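You operate a simulated robot arm through the tools that you are given. There is no shell and no other tool.

You are at the controls of a simulated robot arm. One attempt, no reset.

Task
Uncover the tube and press its ring at depth 4, then at 6.
Fine: the tube in the slide of the green press; lid into the red CAPS bin; leave the slide under the press and the depth at 6.

Only the result counts: the job must be done as asked and must still hold three seconds after the hand-in. Knocking over, shifting, dropping, spilling or breaking anything else fails it. A push-on lid holds only when it is set on centred and level and pressed home; a screw cap is set on level and turned clockwise until tight.

Robot
A 6-joint arm with a four-finger gripper, fixed in place. Base frame: the origin is at the foot of the arm, x ahead of it, y to its left, z up. Units: m, rad, N and s.
With the tool pointing down near the work surface it reaches from about 0.54 to 0.88 m from the base axis. Its first joint turns from -2.897 to 2.897 rad. Payload 3.43 kg.
The tool frame sits at the grasp point between the pads (the TCP): z along the fingers, y along the line on which they close. The tips reach 0.03 m beyond it. Largest opening 0.12 m; the body of the gripper starts 0.085 m behind the TCP.
Orientation is told as [roll, pitch, yaw] about the base's x, y, z axes, in that order, counted from this pose: with the fingers straight down and closing along the base's y, the tool's x points along the base's -x, its y along +y and its z along -z.

Tools
- The arm moves only by the tool move_arm. Its argument "moves" is a list of rows, each an object (a shift or turn left out is 0, a gripper value left out holds the last) with "translation": the shift along the tool's x, y, z in m, a list of three; "turn": the turn, a rotation vector about the tool's x, y, z in rad, a list of three; "fingers": the closure, from 0 (fully open) to 1 (shut). In form: [{"translation": [tx, ty, tz], "turn": [rx, ry, rz], "fingers": fingers}, ...]. A call has 1 to 20 rows; each row shifts and turns the commanded pose from where the row before left it, along the tool's axes as they then stand. Rows are played at 5 a second. More than 0.05 m and 0.15 rad between two rows, or a gripper value outside its range, and nothing of the call is played. Where a pose cannot be reached the arm comes as near as it can. A force on the tool above 40 N (or 10 N above the force at the start of the call, whichever is more), or a blocked arm, ends the call early, and 0.2 s more pass. Each finger halts on what it meets, pressing with about 25 N; the grip force reading is that of the motor and also rises with nothing between the fingers. The clock runs only during rows and for 0.2 s after the last one: add rows that do not move to give the fingers time. The reply holds the time, the measured pose of the TCP, the force on the tool along the base axes, the opening and the grip force, in the units named above and with some noise, with the torque about the TCP (base axes, N m) and any sound that the robot's microphone picked up, and new pictures: "pictures" is both (left out), scene, wrist or none.
- Cameras (640 x 400 px; columns grow to the right, rows downward): "scene" is fixed at [0.3978, -0.5004, 1.6443]; the picture's right is [-0.77, -0.64, 0.00], its down [-0.64, 0.76, -0.07] and it looks along [0.05, -0.05, -1.00] (base axes); focal length 263 px, centre (320, 200). "wrist" rides on the gripper at [0.071, -0.017, -0.121] in the tool frame; the picture's right is [0.23, 0.97, 0.00], its down [-0.81, 0.19, -0.55] and it looks along [-0.54, 0.13, 0.83] (tool axes); focal length 275 px, centre (320, 200). There is no depth. A picture from a camera that has moved, and an enlarged one, comes with that camera's place and axes in the base frame and with its lens.
- lift_body(by): slides the trunk up (or, below 0, down) by that many m; the arm rides with it, the base frame stays. It gives what a move gives, with no picture.
- zoom(camera, box): a new picture of the part [left, top, right, bottom] of that camera's present view, enlarged. No time passes.
- finish_job(): hands the job in; it is judged then, once.

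Places have to be worked out from the pictures, the camera data and where the tool is seen. Open the gripper and draw the arm clear of the work before you hand the job in, unless the task says otherwise.

The tools are called after ">>>" as name(argument=value, ...) on one line, values as JSON. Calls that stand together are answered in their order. move_arm: Moves the arm, as the interface text tells. Its arguments: {"type":"object","properties":{"moves":{"type":"array","items":{"type":"object","properties":{"translation":{"type":"array","items":{"type":"number"}},"turn":{"type":"array","items":{"type":"number"}},"fingers":{"type":"number"}}}},"pictures":{"type":"string","enum":["both","scene","wrist","none"]}},"required":["moves"]} The other tools are called the same way: lift_body (by) slides the trunk up or down; zoom (camera, box) takes an enlarged picture of a part of a camera's view; finish_job () hands the job in.

At the start:

```text
time_s: 0.0
tcp_pos: [0.3248, -0.3627, 1.25]
ee_rot: [-0.001, -0.001, 0.0]
contact_force: [0.3, -0.5, 0.1]
wrist_torque: [0.0, 0.01, -0.03]
opening: 0.1201
grip_force: 0.1
trunk travel left (down, up): [-0.3, 0.24]
```

scene: 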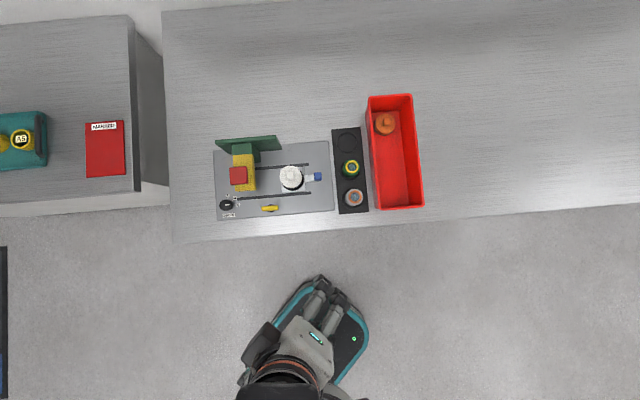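
wrist: 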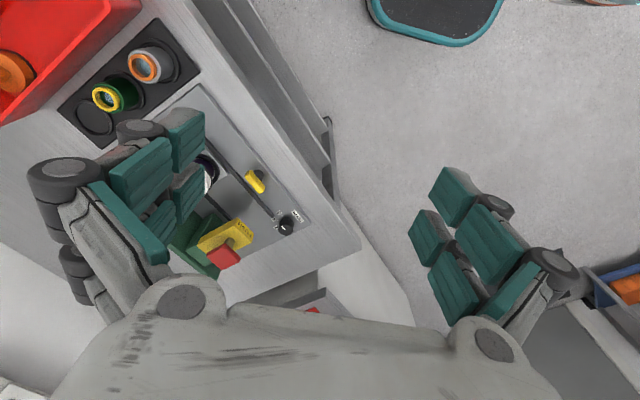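

I'll start by enlarging the scene view to identify the press, tube, lid and dial.

>>> zoom(camera="scene", box=[200, 120, 340, 230])

>>> zoom(camera="scene", box=[320, 85, 440, 220])

>>> zoom(camera="wrist", box=[40, 20, 340, 300])

>>> zoom(camera="scene", box=[0, 80, 160, 220])

```text
3.64 times, centred on (270, 175) of scene
camera zoom: at [0.3978, -0.5004, 1.6443], right [-0.77, -0.64, 0.0], down [-0.64, 0.76, -0.07], along [0.05, -0.05, -1.0], focal length 956 px, centre (502, 291)
```

zoom: 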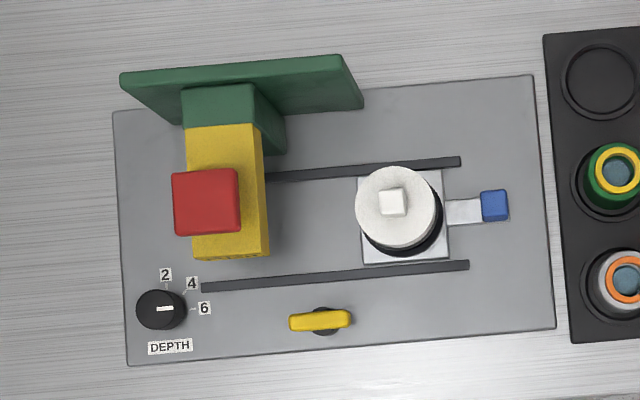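

```text
2.96 times, centred on (380, 152) of scene
camera zoom: at [0.3978, -0.5004, 1.6443], right [-0.77, -0.64, 0.0], down [-0.64, 0.76, -0.07], along [0.05, -0.05, -1.0], focal length 779 px, centre (142, 341)
```

zoom: 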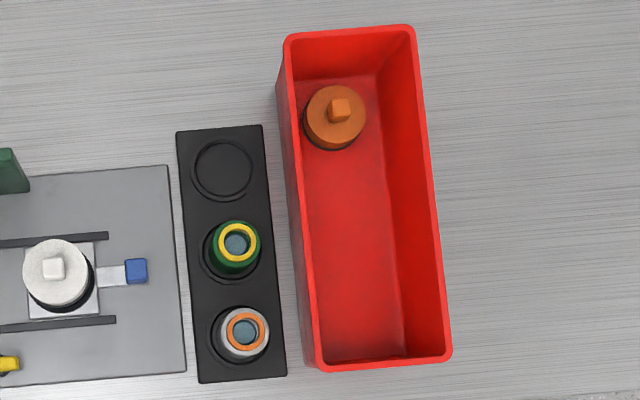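

```text
1.43 times, centred on (190, 160) of wrist
camera zoom: at [0.2541, -0.3792, 1.371], right [-0.23, 0.97, 0.0], down [0.81, 0.19, 0.55], along [0.54, 0.13, -0.83], focal length 393 px, centre (506, 257)
```

zoom: 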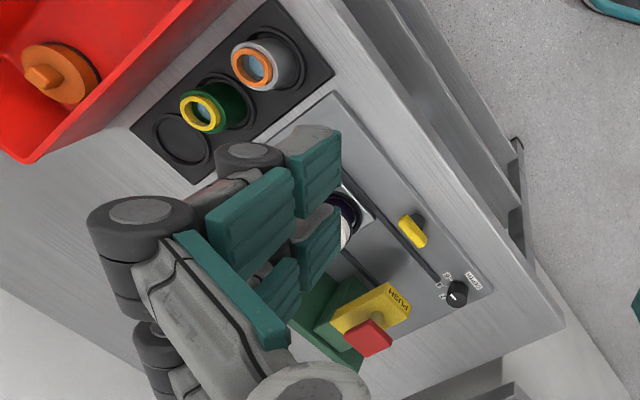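

```text
2.86 times, centred on (80, 150) of scene
camera zoom: at [0.3978, -0.5004, 1.6443], right [-0.77, -0.64, 0.0], down [-0.64, 0.76, -0.07], along [0.05, -0.05, -1.0], focal length 751 px, centre (1006, 343)
```

zoom: 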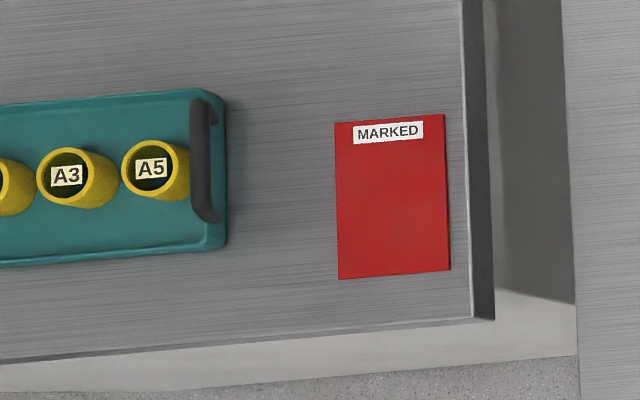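

The press, slide with the white-lidded tube, depth dial (currently at about 6) and a yellow lever sit on a plate turned ~45° to the base, at around z≈0.92. I'll turn the tool to yaw −0.785 and move a little closer so the wrist camera looks at the press.

>>> move_arm(moves=[{"turn": [0, 0, 0.131]}, {"turn": [0, 0, 0.131]}, {"turn": [0, 0, 0.131]}, {"turn": [0, 0, 0.131]}, {"turn": [0, 0, 0.131]}, {"turn": [0, 0, 0.13]}, {"translation": [-0.03, 0.0, 0]}, {"translation": [-0.03, 0.0, 0]}, {"translation": [-0.0, 0.0, 0]}])

```text
time_s: 2.0
tcp_pos: [0.3667, -0.4043, 1.2507]
ee_rot: [0.0, -0.001, -0.786]
contact_force: [-1.0, -0.5, 0.6]
wrist_torque: [0.0, 0.0, 0.04]
opening: 0.1204
grip_force: 0.1
trunk travel left (down, up): [-0.3, 0.24]
camera wrist: at [0.3055, -0.3664, 1.3713], right [0.53, 0.85, 0.0], down [0.71, -0.44, 0.55], along [0.47, -0.29, -0.83], focal length 275 px, centre (320, 200)
```

scene: 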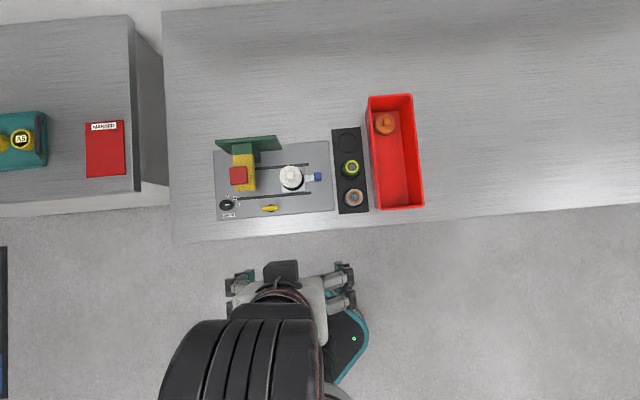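
wrist: 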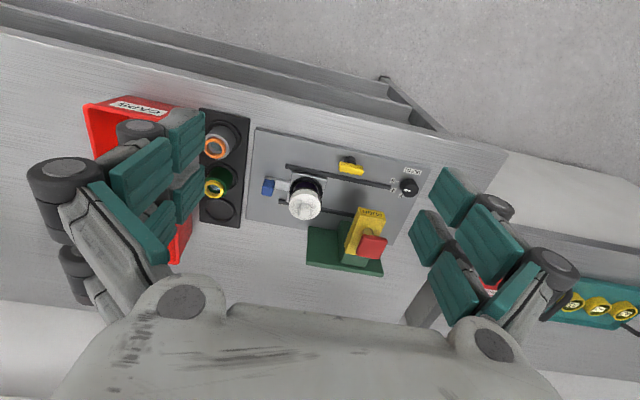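

The wrist camera now sees the whole station between the fingers. I enlarge it to read the lid, lever and dial.

>>> zoom(camera="wrist", box=[190, 100, 450, 290])

>>> zoom(camera="wrist", box=[320, 140, 440, 215])

>>> zoom(camera="wrist", box=[250, 160, 350, 230])

>>> zoom(camera="wrist", box=[300, 200, 410, 285])

```text
2.11 times, centred on (320, 195) of wrist
camera zoom: at [0.3055, -0.3664, 1.3713], right [0.53, 0.85, 0.0], down [0.71, -0.44, 0.55], along [0.47, -0.29, -0.83], focal length 580 px, centre (320, 210)
```

zoom: 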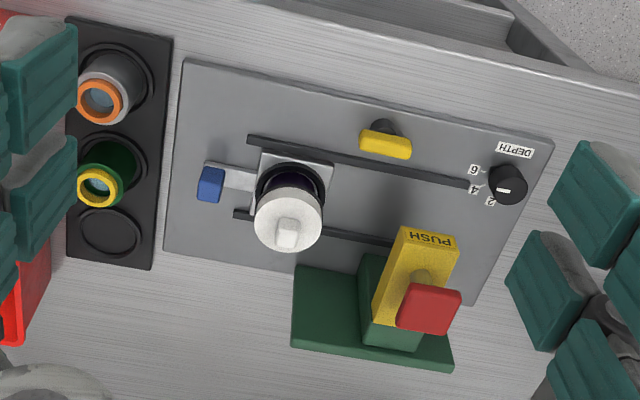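

```text
5.33 times, centred on (380, 178) of wrist
camera zoom: at [0.3055, -0.3664, 1.3713], right [0.53, 0.85, 0.0], down [0.71, -0.44, 0.55], along [0.47, -0.29, -0.83], focal length 1468 px, centre (0, 320)
```

zoom: 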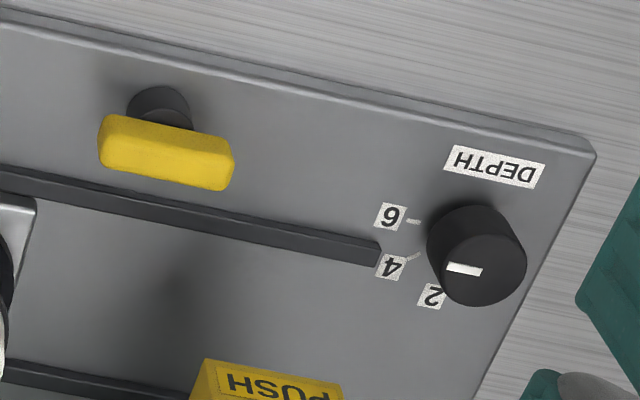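

```text
5.71 times, centred on (300, 195) of wrist
camera zoom: at [0.3055, -0.3664, 1.3713], right [0.53, 0.85, 0.0], down [0.71, -0.44, 0.55], along [0.47, -0.29, -0.83], focal length 1573 px, centre (434, 229)
```

zoom: 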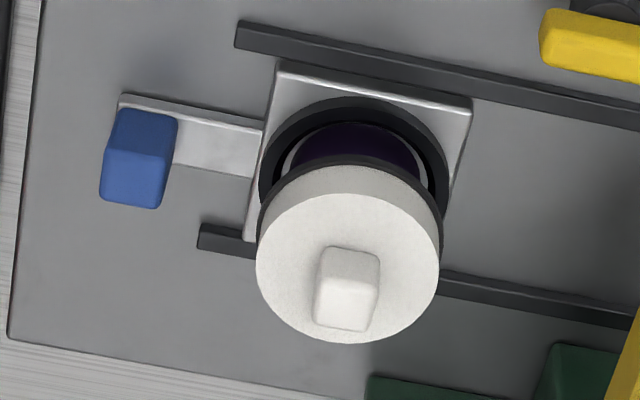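

```text
4.71 times, centred on (355, 242) of wrist
camera zoom: at [0.3055, -0.3664, 1.3713], right [0.53, 0.85, 0.0], down [0.71, -0.44, 0.55], along [0.47, -0.29, -0.83], focal length 1295 px, centre (155, 0)
```

zoom: 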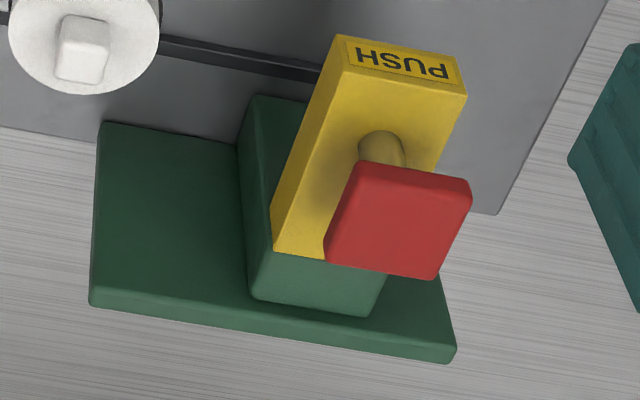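

The dial mark lines up with the "6" tick; the red button is the press ram's top (z≈1.05), the lid knob top is at about (0.527, −0.534, 0.985). I move in for a close look at the lid and lever before touching anything.

>>> move_arm(moves=[{"translation": [-0.025, 0, 0.032]}, {"translation": [-0.025, 0, 0.032]}, {"translation": [-0.025, 0, 0.032]}, {"translation": [-0.025, 0, 0.032]}, {"translation": [0, 0, 0]}])

```text
time_s: 3.2
tcp_pos: [0.4384, -0.4734, 1.1213]
ee_rot: [0.0, 0.001, -0.786]
contact_force: [0.5, 0.4, 1.4]
wrist_torque: [-0.01, 0.0, -0.01]
opening: 0.1203
grip_force: 0.1
trunk travel left (down, up): [-0.3, 0.24]
camera wrist: at [0.3755, -0.4357, 1.2426], right [0.53, 0.85, 0.0], down [0.71, -0.44, 0.55], along [0.47, -0.29, -0.83], focal length 275 px, centre (320, 200)
```

scene: 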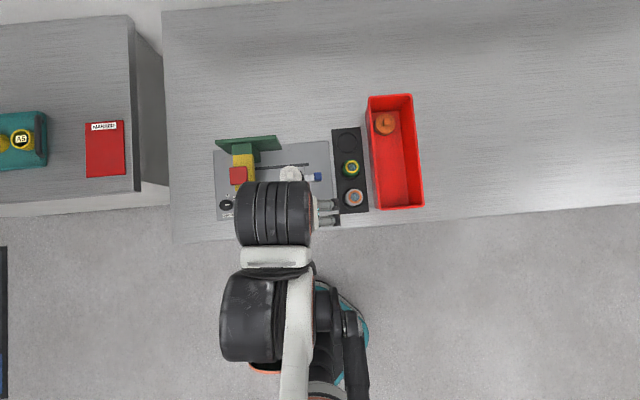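
wrist: 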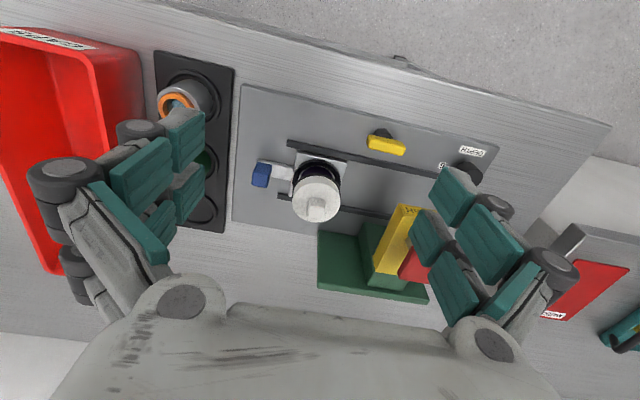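

>>> zoom(camera="wrist", box=[240, 130, 360, 230])

>>> zoom(camera="wrist", box=[350, 110, 430, 170])

>>> zoom(camera="wrist", box=[310, 190, 450, 310])

```text
4.00 times, centred on (300, 180) of wrist
camera zoom: at [0.3755, -0.4357, 1.2426], right [0.53, 0.85, 0.0], down [0.71, -0.44, 0.55], along [0.47, -0.29, -0.83], focal length 1101 px, centre (400, 280)
```

zoom: 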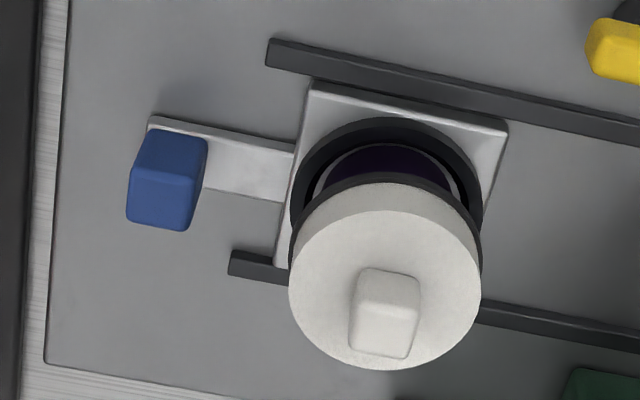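

```text
6.67 times, centred on (390, 140) of wrist
camera zoom: at [0.3755, -0.4357, 1.2426], right [0.53, 0.85, 0.0], down [0.71, -0.44, 0.55], along [0.47, -0.29, -0.83], focal length 1835 px, centre (-147, 600)
```

zoom: 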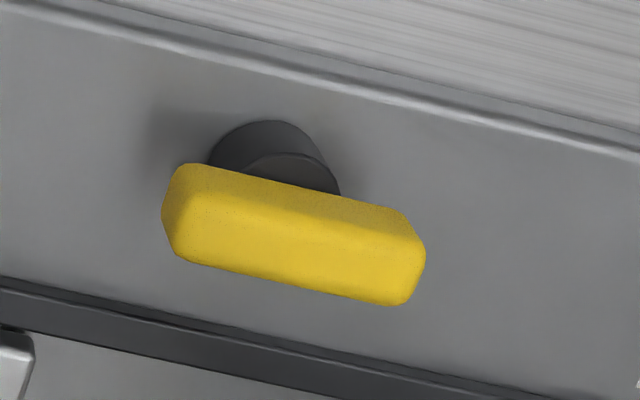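

```text
3.33 times, centred on (380, 250) of wrist
camera zoom: at [0.3755, -0.4357, 1.2426], right [0.53, 0.85, 0.0], down [0.71, -0.44, 0.55], along [0.47, -0.29, -0.83], focal length 918 px, centre (120, 33)
```

zoom: 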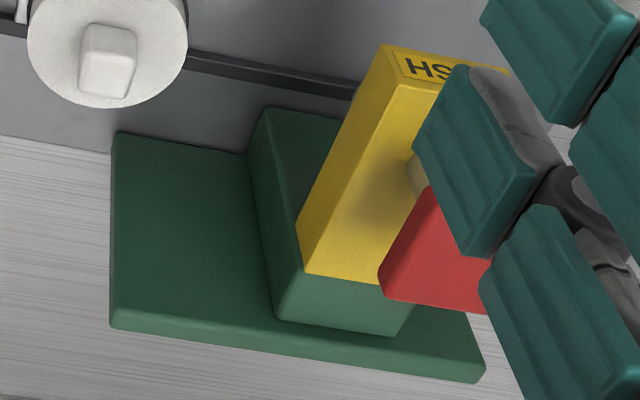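

The lid is a smooth white disc with a ~17 mm square knob aligned with the plate, so I'll grip the knob with the fingers closing along the slide direction. I move above it with fingers half closed and re-measure.

>>> move_arm(moves=[{"translation": [-0.034, 0.006, 0.015], "fingers": 0.5}, {"translation": [-0.034, 0.006, 0.015], "fingers": 0.5}, {"translation": [-0.035, 0.006, 0.02], "fingers": 0.5}, {"translation": [0, 0, 0], "fingers": 0.5}])

```text
time_s: 4.2
tcp_pos: [0.5235, -0.5362, 1.0719]
ee_rot: [0.0, 0.0, -0.786]
contact_force: [-0.3, 0.0, -0.2]
wrist_torque: [-0.03, 0.01, 0.03]
opening: 0.0601
grip_force: 0.0
trunk travel left (down, up): [-0.3, 0.24]
camera wrist: at [0.4606, -0.4965, 1.1934], right [0.53, 0.85, 0.0], down [0.71, -0.44, 0.55], along [0.47, -0.29, -0.83], focal length 275 px, centre (320, 200)
```

scene: 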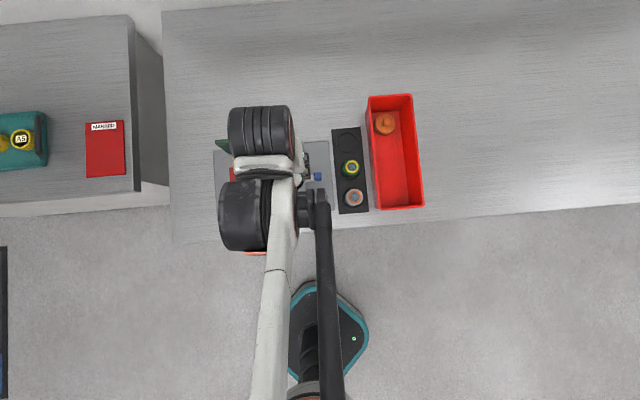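
wrist: 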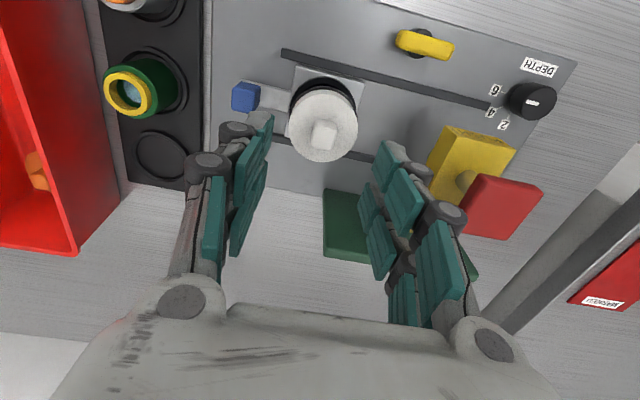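

>>> zoom(camera="wrist", box=[270, 60, 390, 170])

>>> zoom(camera="wrist", box=[470, 50, 590, 130])

>>> zoom(camera="wrist", box=[310, 110, 560, 290])

```text
3.64 times, centred on (330, 115) of wrist
camera zoom: at [0.4606, -0.4965, 1.1934], right [0.53, 0.85, 0.0], down [0.71, -0.44, 0.55], along [0.47, -0.29, -0.83], focal length 1001 px, centre (284, 509)
```

zoom: 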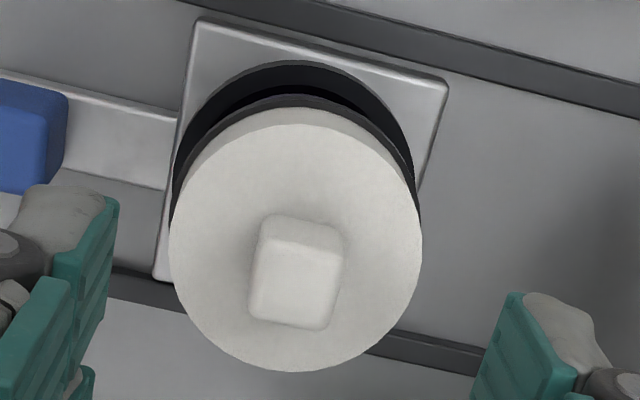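

```text
5.00 times, centred on (530, 90) of wrist
camera zoom: at [0.4606, -0.4965, 1.1934], right [0.53, 0.85, 0.0], down [0.71, -0.44, 0.55], along [0.47, -0.29, -0.83], focal length 1376 px, centre (-730, 750)
```

zoom: 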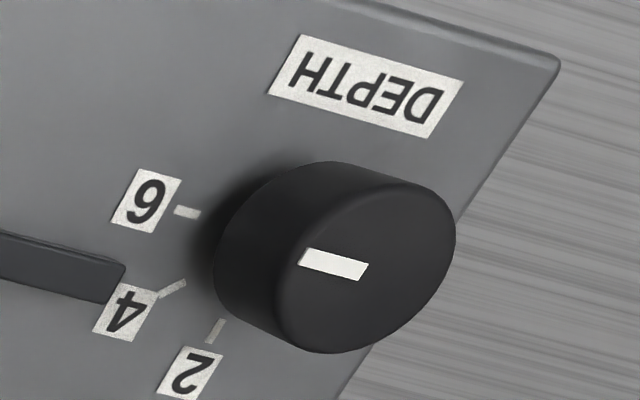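

```text
2.22 times, centred on (435, 200) of wrist
camera zoom: at [0.4606, -0.4965, 1.1934], right [0.53, 0.85, 0.0], down [0.71, -0.44, 0.55], along [0.47, -0.29, -0.83], focal length 612 px, centre (64, 200)
```

zoom: 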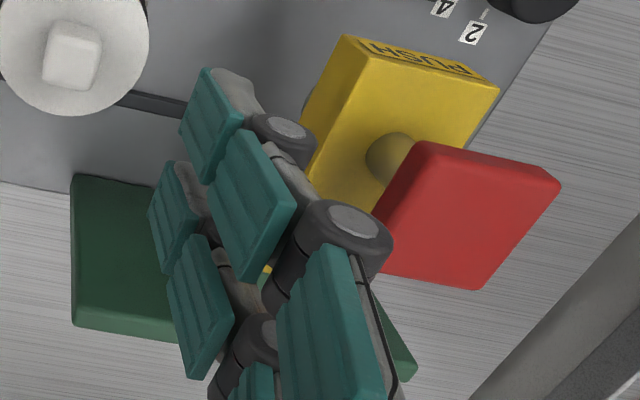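

The lid centre works out to (0.524, −0.533), top ≈0.98, knob top ≈0.997. I shift 3 mm to centre on it, narrow the fingers and descend to just above the lid.

>>> move_arm(moves=[{"translation": [0.002, 0.003, 0.012], "fingers": 0.66}, {"translation": [0, 0, 0.02], "fingers": 0.66}, {"translation": [0, 0, 0.018], "fingers": 0.66}, {"translation": [0, 0, 0], "fingers": 0.66}], pictures="wrist")

```text
time_s: 5.2
tcp_pos: [0.5245, -0.5299, 1.0213]
ee_rot: [0.0, 0.0, -0.785]
contact_force: [0.0, -0.7, -0.2]
wrist_torque: [0.01, 0.03, 0.02]
opening: 0.0412
grip_force: 0.0
trunk travel left (down, up): [-0.3, 0.24]
camera wrist: at [0.462, -0.4929, 1.143], right [0.53, 0.85, 0.0], down [0.71, -0.44, 0.55], along [0.47, -0.29, -0.83], focal length 275 px, centre (320, 200)
```

wrist: 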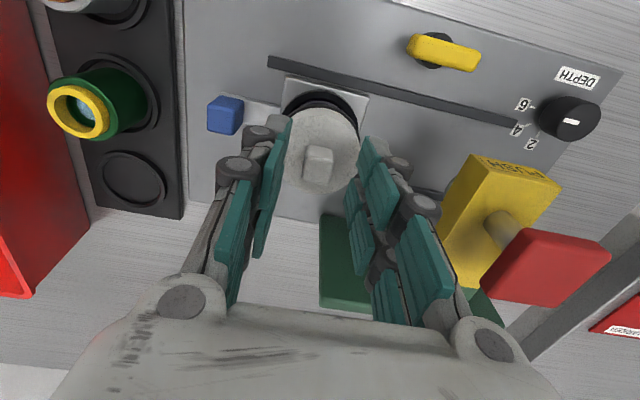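

>>> zoom(camera="wrist", box=[250, 80, 400, 210])

```text
3.08 times, centred on (325, 145) of wrist
camera zoom: at [0.462, -0.4929, 1.143], right [0.53, 0.85, 0.0], down [0.71, -0.44, 0.55], along [0.47, -0.29, -0.83], focal length 847 px, centre (305, 369)
```

zoom: 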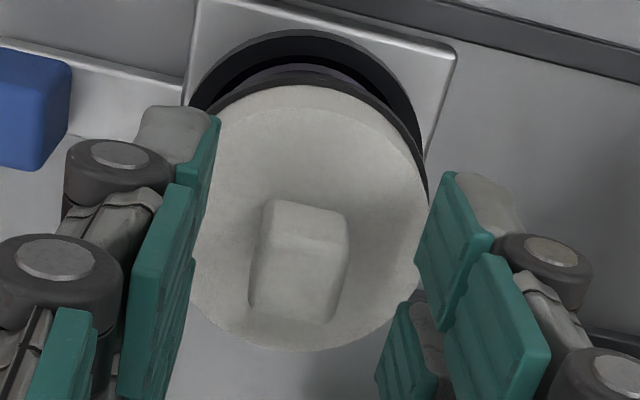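

The knob sits nearly centred between the fingers (about 1–2 mm off). I correct that and step down 6 mm, watching for contact with the lid top.

>>> move_arm(moves=[{"translation": [-0.002, -0.001, 0.002]}, {"translation": [0, 0, 0.002]}, {"translation": [0, 0, 0.002]}, {"translation": [0, 0, 0]}], pictures="none")

```text
time_s: 6.2
tcp_pos: [0.5256, -0.5344, 1.0154]
ee_rot: [0.0, -0.002, -0.786]
contact_force: [-0.7, 0.4, -0.3]
wrist_torque: [0.01, -0.01, 0.02]
opening: 0.0408
grip_force: 0.1
trunk travel left (down, up): [-0.3, 0.24]
```

No contact yet at tips z≈0.985. I continue down 2 mm at a time.

>>> move_arm(moves=[{"translation": [0, 0, 0.002]}, {"translation": [0, 0, 0.0]}], pictures="wrist")

```text
time_s: 6.8
tcp_pos: [0.5255, -0.5345, 1.0137]
ee_rot: [0.0, 0.0, -0.785]
contact_force: [0.2, -0.3, -0.1]
wrist_torque: [0.02, 0.02, 0.03]
opening: 0.0408
grip_force: 0.0
trunk travel left (down, up): [-0.3, 0.24]
camera wrist: at [0.4633, -0.4956, 1.1351], right [0.53, 0.85, 0.0], down [0.71, -0.44, 0.55], along [0.47, -0.29, -0.83], focal length 275 px, centre (320, 200)
```

wrist: 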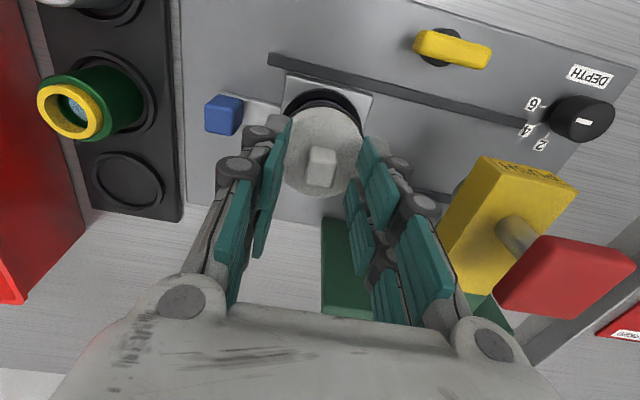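

>>> zoom(camera="wrist", box=[255, 85, 395, 205])

```text
3.33 times, centred on (325, 145) of wrist
camera zoom: at [0.4633, -0.4956, 1.1351], right [0.53, 0.85, 0.0], down [0.71, -0.44, 0.55], along [0.47, -0.29, -0.83], focal length 918 px, centre (303, 383)
```

zoom: 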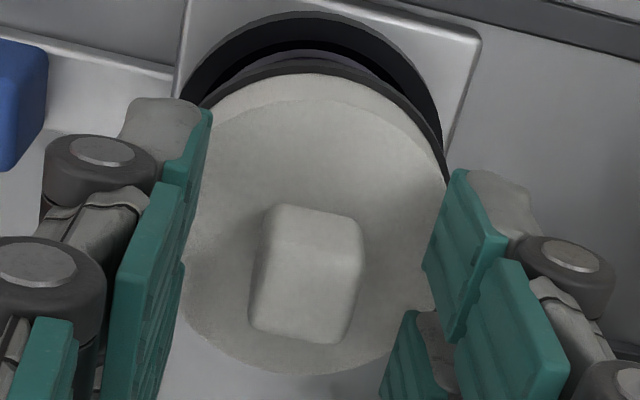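

Still clear of the lid. Continue down in 2 mm steps until I feel the lid top.

>>> move_arm(moves=[{"translation": [0, 0, 0.002]}, {"translation": [0, 0, 0.0]}], pictures="none")

>>> move_arm(moves=[{"translation": [0, 0, 0.002]}, {"translation": [0, 0, 0.0]}], pictures="none")

```text
time_s: 7.4
tcp_pos: [0.5268, -0.5342, 1.0118]
ee_rot: [0.0, 0.0, -0.785]
contact_force: [-0.4, 0.6, -0.5]
wrist_torque: [0.0, 0.02, 0.0]
opening: 0.0408
grip_force: 0.1
trunk travel left (down, up): [-0.3, 0.24]
```

```text
time_s: 8.0
tcp_pos: [0.5259, -0.5344, 1.0103]
ee_rot: [0.0, 0.001, -0.785]
contact_force: [0.3, -0.2, 0.0]
wrist_torque: [0.0, -0.01, -0.01]
opening: 0.0408
grip_force: 0.1
trunk travel left (down, up): [-0.3, 0.24]
```

>>> move_arm(moves=[{"translation": [0, 0, 0.002]}, {"translation": [0, 0, 0.0]}], pictures="none")

>>> move_arm(moves=[{"translation": [0, 0, 0.002]}, {"translation": [0, 0, 0.0]}], pictures="wrist")

```text
time_s: 8.6
tcp_pos: [0.5259, -0.5337, 1.0077]
ee_rot: [-0.001, 0.001, -0.785]
contact_force: [0.0, -0.1, 1.8]
wrist_torque: [0.03, 0.0, -0.01]
opening: 0.0409
grip_force: 0.0
trunk travel left (down, up): [-0.3, 0.24]
```

```text
time_s: 9.2
tcp_pos: [0.5268, -0.534, 1.006]
ee_rot: [0.001, 0.001, -0.784]
contact_force: [-0.4, -0.1, 5.3]
wrist_torque: [-0.02, -0.02, 0.01]
opening: 0.0408
grip_force: 0.0
trunk travel left (down, up): [-0.3, 0.24]
camera wrist: at [0.463, -0.4957, 1.1272], right [0.53, 0.85, 0.0], down [0.71, -0.44, 0.55], along [0.47, -0.29, -0.83], focal length 275 px, centre (320, 200)
```

wrist: 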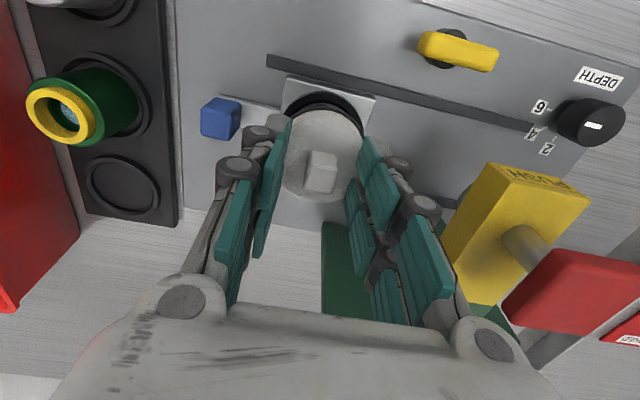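

Contact felt at about 5 N: lid top is at z≈0.977. I back off 3.5 mm and close on the knob.

>>> move_arm(moves=[{"translation": [0, 0, -0.0035]}, {"fingers": 0.8}, {"fingers": 1.0}, {"fingers": 1.0}, {"fingers": 1.0}], pictures="wrist")

```text
time_s: 10.4
tcp_pos: [0.5259, -0.5342, 1.0096]
ee_rot: [0.0, 0.0, -0.786]
contact_force: [-0.6, -0.9, 0.4]
wrist_torque: [-0.05, 0.0, -0.02]
opening: 0.017
grip_force: 24.8
trunk travel left (down, up): [-0.3, 0.24]
camera wrist: at [0.463, -0.4959, 1.1303], right [0.53, 0.85, 0.0], down [0.71, -0.44, 0.55], along [0.47, -0.29, -0.83], focal length 275 px, centre (320, 200)
```

wrist: 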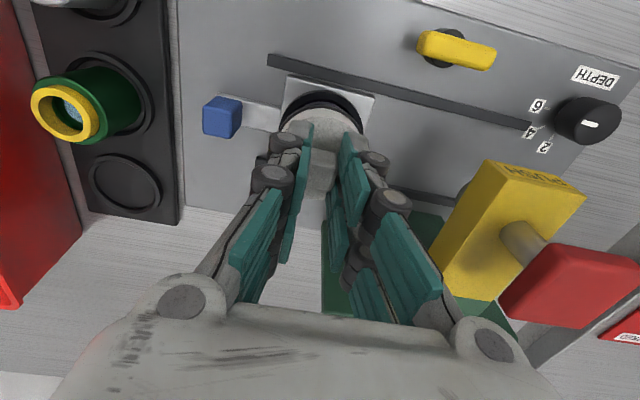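

Knob gripped (opening 0.017, 25 N). I test with a 2 mm upward pull to learn whether it's push-on or screwed.

>>> move_arm(moves=[{"translation": [0, 0, -0.001]}, {"translation": [0, 0, -0.001]}, {"translation": [0, 0, 0]}], pictures="wrist")

```text
time_s: 11.2
tcp_pos: [0.5261, -0.5344, 1.0116]
ee_rot: [0.0, 0.002, -0.786]
contact_force: [-0.7, -0.4, 0.4]
wrist_torque: [0.03, -0.02, 0.02]
opening: 0.0168
grip_force: 25.5
trunk travel left (down, up): [-0.3, 0.24]
camera wrist: at [0.4632, -0.4958, 1.1323], right [0.53, 0.85, 0.0], down [0.71, -0.44, 0.55], along [0.47, -0.29, -0.83], focal length 275 px, centre (320, 200)
```

wrist: 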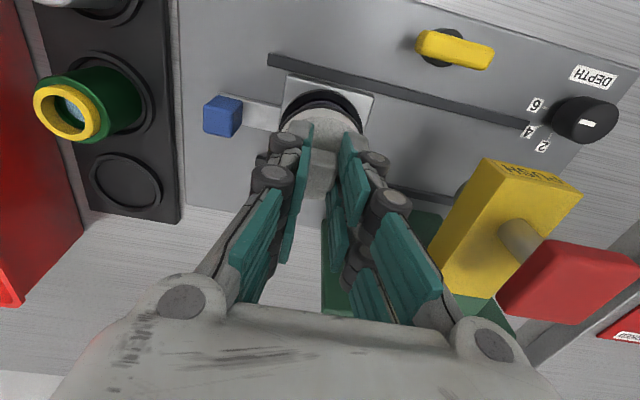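

>>> zoom(camera="wrist", box=[255, 60, 395, 180])

```text
3.33 times, centred on (325, 120) of wrist
camera zoom: at [0.4632, -0.4958, 1.1323], right [0.53, 0.85, 0.0], down [0.71, -0.44, 0.55], along [0.47, -0.29, -0.83], focal length 918 px, centre (303, 467)
```

zoom: 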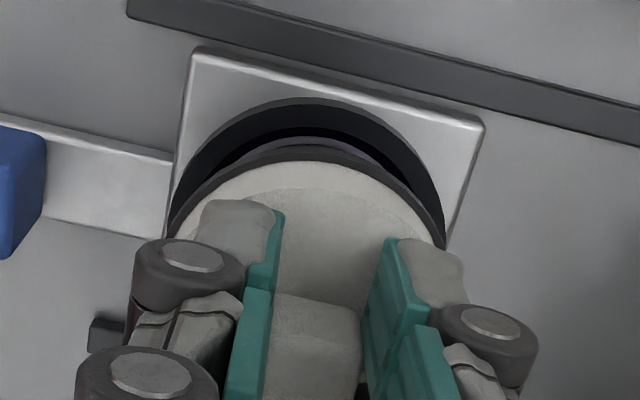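

No resistance so far. I lift 4 mm more and check whether the gap below the lid grows (lid alone) or the tube comes along.

>>> move_arm(moves=[{"translation": [0, 0, -0.002]}, {"translation": [0, 0, -0.002]}, {"translation": [0, 0, 0]}], pictures="none")

>>> zoom(camera="wrist", box=[255, 60, 395, 180])

```text
time_s: 12.0
tcp_pos: [0.5253, -0.5338, 1.0136]
ee_rot: [0.001, 0.0, -0.786]
contact_force: [-0.5, 0.2, -0.5]
wrist_torque: [0.0, 0.01, -0.01]
opening: 0.0172
grip_force: 24.9
trunk travel left (down, up): [-0.3, 0.24]
```

```text
3.33 times, centred on (325, 120) of wrist
camera zoom: at [0.4634, -0.4954, 1.1364], right [0.53, 0.85, 0.0], down [0.71, -0.44, 0.55], along [0.47, -0.29, -0.83], focal length 918 px, centre (303, 467)
```

zoom: 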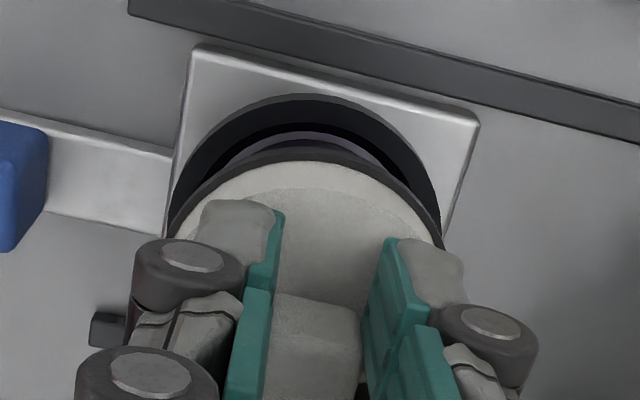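

The lid moves with the fingers while the purple tube rim stays with the seat. I lift another 12 mm and check again.

>>> move_arm(moves=[{"translation": [0, 0, -0.004]}, {"translation": [0, 0, -0.004]}, {"translation": [0, 0, -0.004]}, {"translation": [0, 0, 0]}], pictures="none")

>>> zoom(camera="wrist", box=[255, 60, 395, 180])

```text
time_s: 13.0
tcp_pos: [0.5268, -0.5353, 1.0275]
ee_rot: [0.0, 0.0, -0.785]
contact_force: [0.1, 0.2, -0.4]
wrist_torque: [-0.01, -0.02, 0.0]
opening: 0.0168
grip_force: 25.2
trunk travel left (down, up): [-0.3, 0.24]
```

```text
3.33 times, centred on (325, 120) of wrist
camera zoom: at [0.4634, -0.4958, 1.1482], right [0.53, 0.85, 0.0], down [0.71, -0.44, 0.55], along [0.47, -0.29, -0.83], focal length 918 px, centre (303, 467)
```

zoom: 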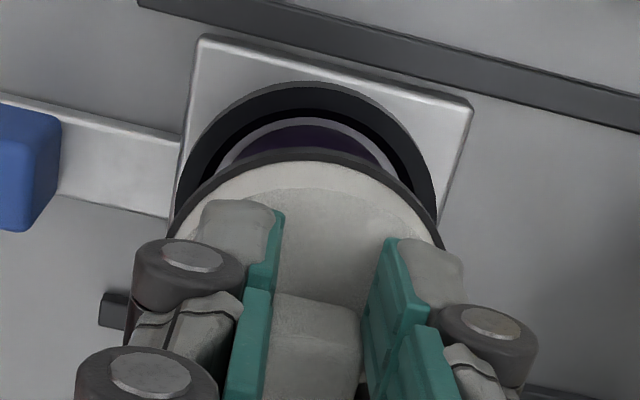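

The tube's rim stays in the seat; the lid is free. I raise it well clear and look at the tube.

>>> move_arm(moves=[{"translation": [0, 0, -0.02]}, {"translation": [0, 0, -0.03]}, {"translation": [0, 0, -0.04]}, {"translation": [0, 0, -0.04]}, {"translation": [0, 0, 0]}], pictures="wrist")

>>> zoom(camera="wrist", box=[260, 30, 400, 150])

```text
time_s: 14.2
tcp_pos: [0.5266, -0.5345, 1.1573]
ee_rot: [0.0, -0.001, -0.786]
contact_force: [0.5, -0.2, 0.4]
wrist_torque: [0.0, -0.02, -0.02]
opening: 0.0171
grip_force: 24.9
trunk travel left (down, up): [-0.3, 0.24]
camera wrist: at [0.4632, -0.4951, 1.2782], right [0.53, 0.85, 0.0], down [0.71, -0.44, 0.55], along [0.47, -0.29, -0.83], focal length 275 px, centre (320, 200)
```

wrist: 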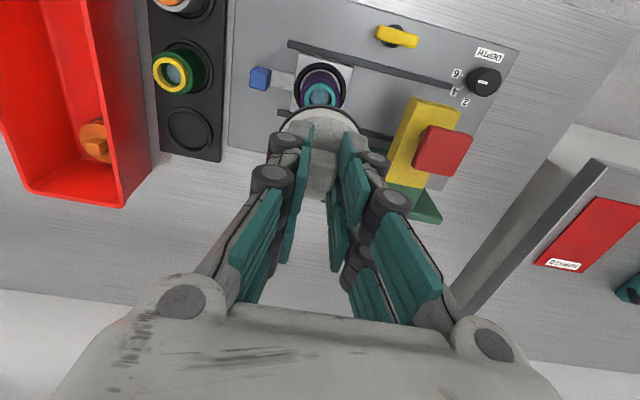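

```text
3.33 times, centred on (330, 90) of wrist
camera zoom: at [0.4632, -0.4951, 1.2782], right [0.53, 0.85, 0.0], down [0.71, -0.44, 0.55], along [0.47, -0.29, -0.83], focal length 918 px, centre (287, 567)
```

zoom: 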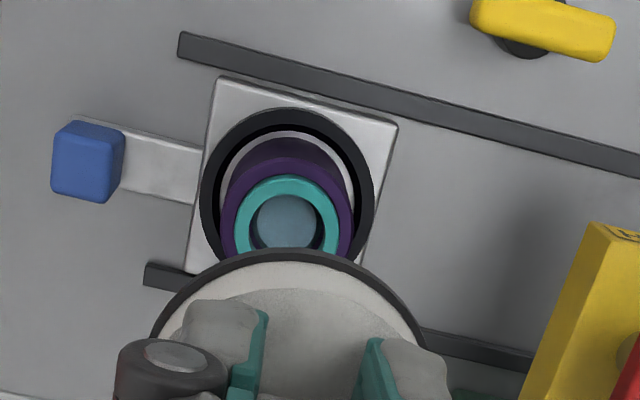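

Lid is off: the tube shows its teal ring and stays seated. I carry the lid along −u toward the red bin at safe height and view the bin on the way.

>>> move_arm(moves=[{"translation": [0, -0.0425, 0]}, {"translation": [0, -0.0425, 0]}, {"translation": [0, -0.0425, 0]}, {"translation": [0, -0.0425, 0]}, {"translation": [0, 0, 0]}])

```text
time_s: 15.4
tcp_pos: [0.406, -0.6526, 1.1569]
ee_rot: [-0.001, 0.0, -0.786]
contact_force: [0.3, 0.3, 0.7]
wrist_torque: [-0.03, 0.0, -0.04]
opening: 0.017
grip_force: 25.0
trunk travel left (down, up): [-0.3, 0.24]
camera wrist: at [0.3439, -0.6143, 1.2777], right [0.53, 0.85, 0.0], down [0.71, -0.44, 0.55], along [0.47, -0.29, -0.83], focal length 275 px, centre (320, 200)
```

scene: 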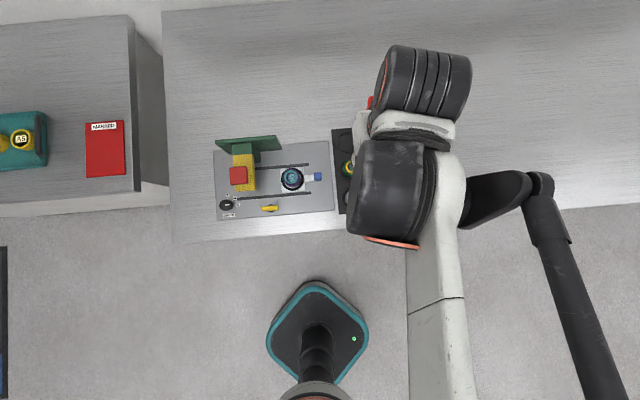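
wrist: 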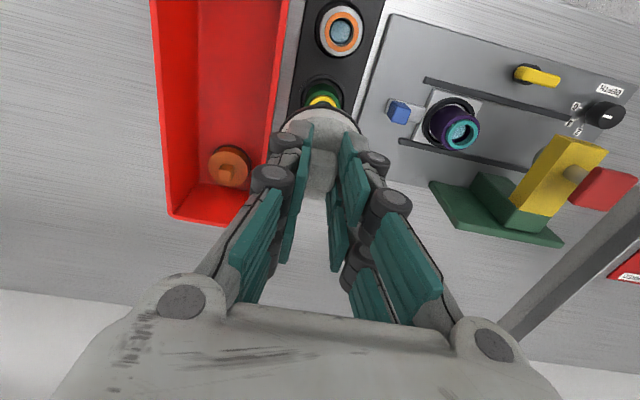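

The bin spans u≈−0.337…−0.225, v≈−0.934…−0.640 with its rim at z≈0.985. I move above u=−0.281, v≈−0.745, clear of the orange cap, and check centring.

>>> move_arm(moves=[{"translation": [0.001, -0.0355, 0]}, {"translation": [0.001, -0.0355, 0]}, {"translation": [0.0015, -0.0356, 0]}, {"translation": [0, 0, 0]}])

```text
time_s: 16.4
tcp_pos: [0.327, -0.7281, 1.1564]
ee_rot: [0.001, -0.001, -0.786]
contact_force: [-0.2, 0.5, -0.2]
wrist_torque: [0.02, 0.0, -0.01]
opening: 0.0171
grip_force: 25.1
trunk travel left (down, up): [-0.3, 0.24]
camera wrist: at [0.2646, -0.6887, 1.2783], right [0.53, 0.85, 0.0], down [0.71, -0.44, 0.55], along [0.47, -0.29, -0.83], focal length 275 px, centre (320, 200)
```

scene: 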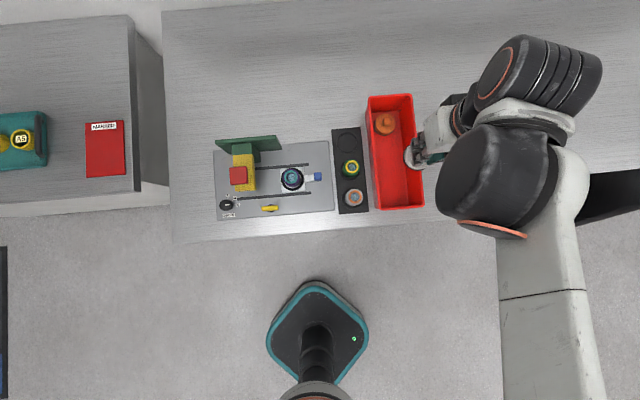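
wrist: 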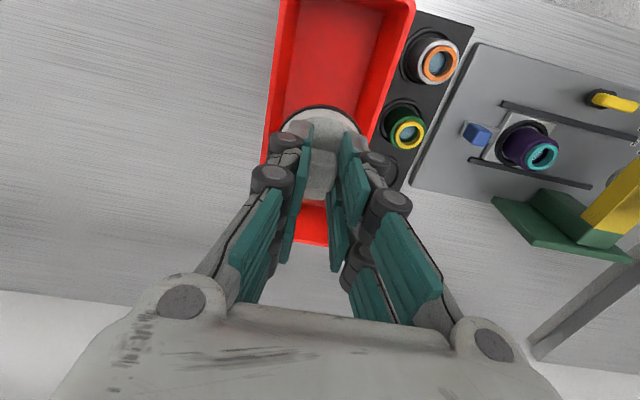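

The lid hangs over the bin; it is about 5 mm off centre in u. I correct and descend into the bin in stages.

>>> move_arm(moves=[{"translation": [0, 0.005, 0.03]}, {"translation": [0, 0, 0.04]}, {"translation": [0, 0, 0.04]}, {"translation": [0, 0, 0.02]}, {"translation": [0, 0, 0]}])

```text
time_s: 17.6
tcp_pos: [0.3306, -0.7235, 1.0264]
ee_rot: [0.0, 0.001, -0.786]
contact_force: [-1.0, 0.2, -0.1]
wrist_torque: [0.01, 0.02, -0.01]
opening: 0.0169
grip_force: 25.1
trunk travel left (down, up): [-0.3, 0.24]
camera wrist: at [0.2682, -0.6855, 1.1481], right [0.53, 0.85, 0.0], down [0.71, -0.44, 0.55], along [0.47, -0.29, -0.83], focal length 275 px, centre (320, 200)
```

scene: 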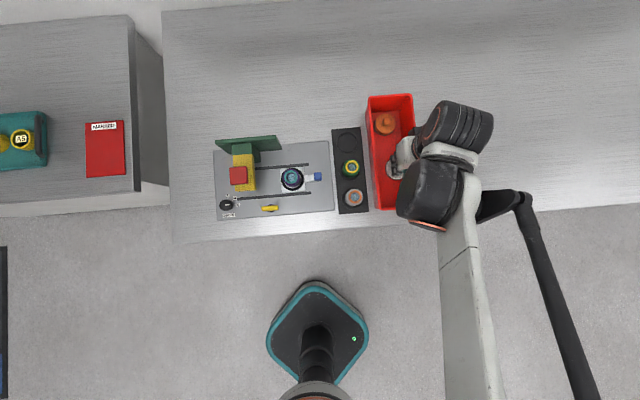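
wrist: 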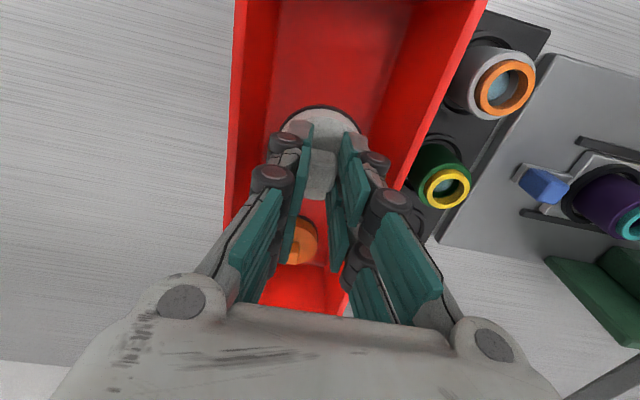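

The lid is between the bin walls with room each side. I continue down slowly, watching for floor contact.

>>> move_arm(moves=[{"translation": [0, 0, 0.012]}, {"translation": [0, 0, 0.012]}, {"translation": [0, 0, 0.012]}, {"translation": [0, 0, 0]}], pictures="wrist")

```text
time_s: 18.6
tcp_pos: [0.3305, -0.724, 0.9905]
ee_rot: [0.001, -0.001, -0.785]
contact_force: [0.0, -0.1, -0.2]
wrist_torque: [0.0, -0.03, -0.02]
opening: 0.0168
grip_force: 25.2
trunk travel left (down, up): [-0.3, 0.24]
camera wrist: at [0.2681, -0.6853, 1.1124], right [0.53, 0.85, 0.0], down [0.71, -0.44, 0.55], along [0.47, -0.29, -0.83], focal length 275 px, centre (320, 200)
```

wrist: 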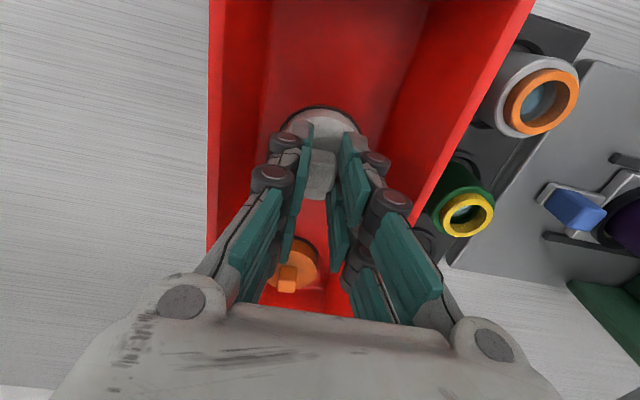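

>>> move_arm(moves=[{"translation": [0, 0, 0.004]}, {"translation": [0, 0, 0.004]}, {"translation": [0, 0, 0.004]}, {"translation": [0, 0, 0]}], pictures="none")

```text
time_s: 19.6
tcp_pos: [0.3315, -0.7229, 0.9788]
ee_rot: [0.0, 0.0, -0.785]
contact_force: [0.0, 0.5, -0.5]
wrist_torque: [-0.02, -0.01, -0.03]
opening: 0.0169
grip_force: 25.2
trunk travel left (down, up): [-0.3, 0.24]
```

>>> move_arm(moves=[{"translation": [0, 0, 0.003]}, {"translation": [0, 0, 0.003]}, {"translation": [0, 0, 0]}], pictures="wrist")

```text
time_s: 20.4
tcp_pos: [0.3308, -0.725, 0.9729]
ee_rot: [0.0, 0.001, -0.786]
contact_force: [0.0, 0.2, 1.0]
wrist_torque: [0.0, -0.01, -0.01]
opening: 0.017
grip_force: 24.4
trunk travel left (down, up): [-0.3, 0.24]
camera wrist: at [0.2686, -0.6854, 1.0944], right [0.53, 0.85, 0.0], down [0.71, -0.44, 0.55], along [0.47, -0.29, -0.83], focal length 275 px, centre (320, 200)
```

wrist: 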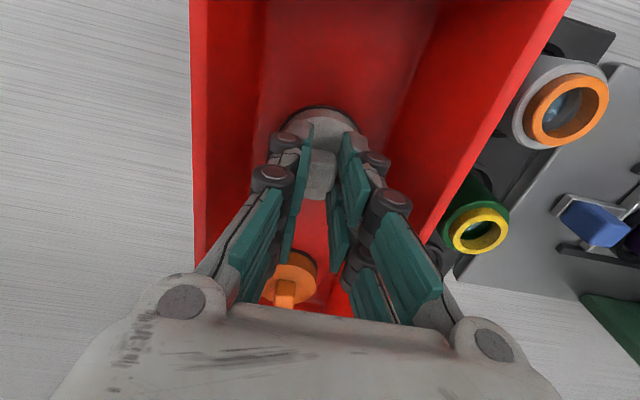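

>>> move_arm(moves=[{"translation": [0, 0, 0.002]}, {"translation": [0, 0, 0.002]}, {"translation": [0, 0, 0]}], pictures="none")

```text
time_s: 21.2
tcp_pos: [0.3316, -0.7237, 0.9691]
ee_rot: [-0.001, 0.001, -0.785]
contact_force: [0.6, 0.5, -0.8]
wrist_torque: [0.0, -0.02, -0.02]
opening: 0.0171
grip_force: 25.0
trunk travel left (down, up): [-0.3, 0.24]
```

>>> move_arm(moves=[{"translation": [0, 0, 0.002]}, {"translation": [0, 0, 0.002]}, {"translation": [0, 0, 0]}], pictures="none")

>>> move_arm(moves=[{"translation": [0, 0, 0.002]}, {"translation": [0, 0, 0.002]}, {"translation": [0, 0, 0]}], pictures="wrist")

```text
time_s: 22.0
tcp_pos: [0.3313, -0.7246, 0.966]
ee_rot: [0.001, -0.001, -0.785]
contact_force: [0.5, 0.6, 0.2]
wrist_torque: [-0.01, -0.01, 0.03]
opening: 0.017
grip_force: 24.8
trunk travel left (down, up): [-0.3, 0.24]
```

```text
time_s: 22.8
tcp_pos: [0.3317, -0.724, 0.961]
ee_rot: [0.0, 0.001, -0.786]
contact_force: [-0.3, 0.3, -0.3]
wrist_torque: [-0.01, 0.03, 0.03]
opening: 0.0167
grip_force: 25.0
trunk travel left (down, up): [-0.3, 0.24]
camera wrist: at [0.2682, -0.6858, 1.0824], right [0.53, 0.85, 0.0], down [0.71, -0.44, 0.55], along [0.47, -0.29, -0.83], focal length 275 px, centre (320, 200)
```

wrist: 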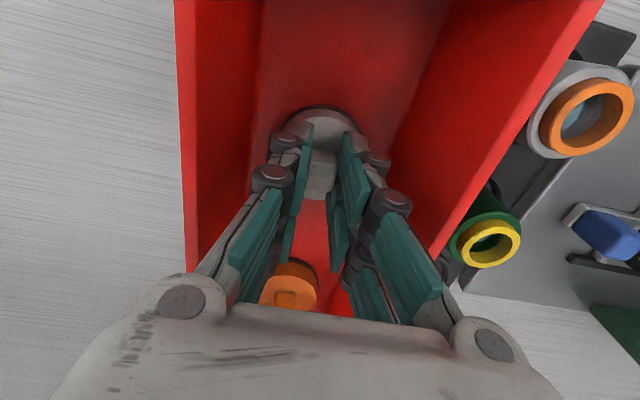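

Still no contact; I keep lowering in small steps.

>>> move_arm(moves=[{"translation": [0, 0, 0.002]}, {"translation": [0, 0, 0.002]}, {"translation": [0, 0, 0]}], pictures="none")

>>> move_arm(moves=[{"translation": [0, 0, 0.002]}, {"translation": [0, 0, 0.002]}, {"translation": [0, 0, 0]}], pictures="none")

```text
time_s: 23.6
tcp_pos: [0.3303, -0.7244, 0.957]
ee_rot: [0.0, -0.001, -0.785]
contact_force: [0.8, -0.1, -0.7]
wrist_torque: [-0.01, -0.02, 0.01]
opening: 0.017
grip_force: 25.5
trunk travel left (down, up): [-0.3, 0.24]
```

```text
time_s: 24.4
tcp_pos: [0.3306, -0.7233, 0.9551]
ee_rot: [-0.001, -0.001, -0.785]
contact_force: [2.5, -7.1, 23.5]
wrist_torque: [-0.21, -0.12, -0.05]
opening: 0.0169
grip_force: 24.3
trunk travel left (down, up): [-0.3, 0.24]
```

Floor contact (23 N) at TCP z≈0.955. I relieve by 2 mm, then open the fingers a little.

>>> move_arm(moves=[{"translation": [0, 0, -0.001]}, {"translation": [0, 0, -0.001]}, {"translation": [0, 0, 0]}], pictures="none")

```text
time_s: 25.2
tcp_pos: [0.3319, -0.7232, 0.9543]
ee_rot: [0.0, 0.0, -0.783]
contact_force: [-0.1, -0.6, -0.2]
wrist_torque: [-0.02, 0.0, 0.0]
opening: 0.0172
grip_force: 24.8
trunk travel left (down, up): [-0.3, 0.24]
```

>>> move_arm(moves=[{"fingers": 0.8}, {"fingers": 0.65}, {"fingers": 0.65}], pictures="none")

>>> move_arm(moves=[{"translation": [0, 0, -0.01]}, {"translation": [0, 0, -0.03]}, {"translation": [0, 0, -0.04]}, {"translation": [0, 0, -0.045]}, {"translation": [0, 0, -0.045]}, {"translation": [0, 0, 0]}])

```text
time_s: 26.0
tcp_pos: [0.3318, -0.7237, 0.9543]
ee_rot: [0.002, 0.002, -0.787]
contact_force: [1.1, 0.2, -0.5]
wrist_torque: [-0.01, 0.04, 0.0]
opening: 0.0421
grip_force: 0.0
trunk travel left (down, up): [-0.3, 0.24]
```

```text
time_s: 27.4
tcp_pos: [0.3315, -0.7246, 1.1251]
ee_rot: [0.0, 0.0, -0.787]
contact_force: [1.2, -0.6, -1.1]
wrist_torque: [0.01, -0.03, 0.02]
opening: 0.0419
grip_force: 0.0
trunk travel left (down, up): [-0.3, 0.24]
camera wrist: at [0.2686, -0.686, 1.2466], right [0.53, 0.85, 0.0], down [0.71, -0.44, 0.55], along [0.47, -0.29, -0.83], focal length 275 px, centre (320, 200)
```

scene: 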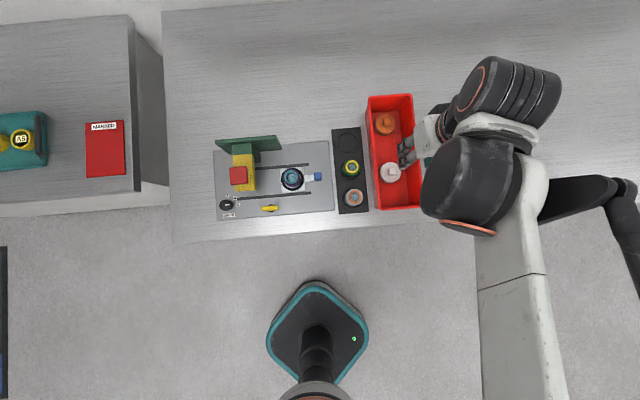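
wrist: 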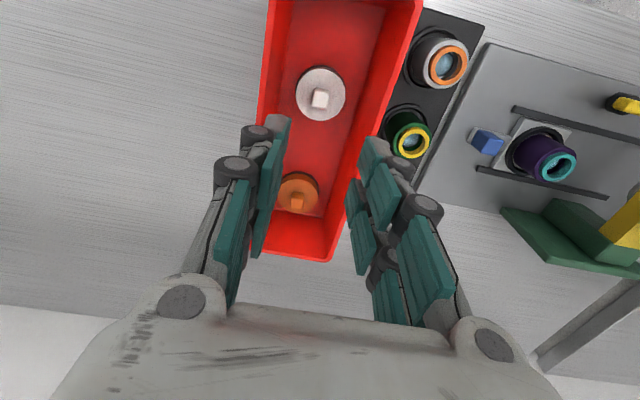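

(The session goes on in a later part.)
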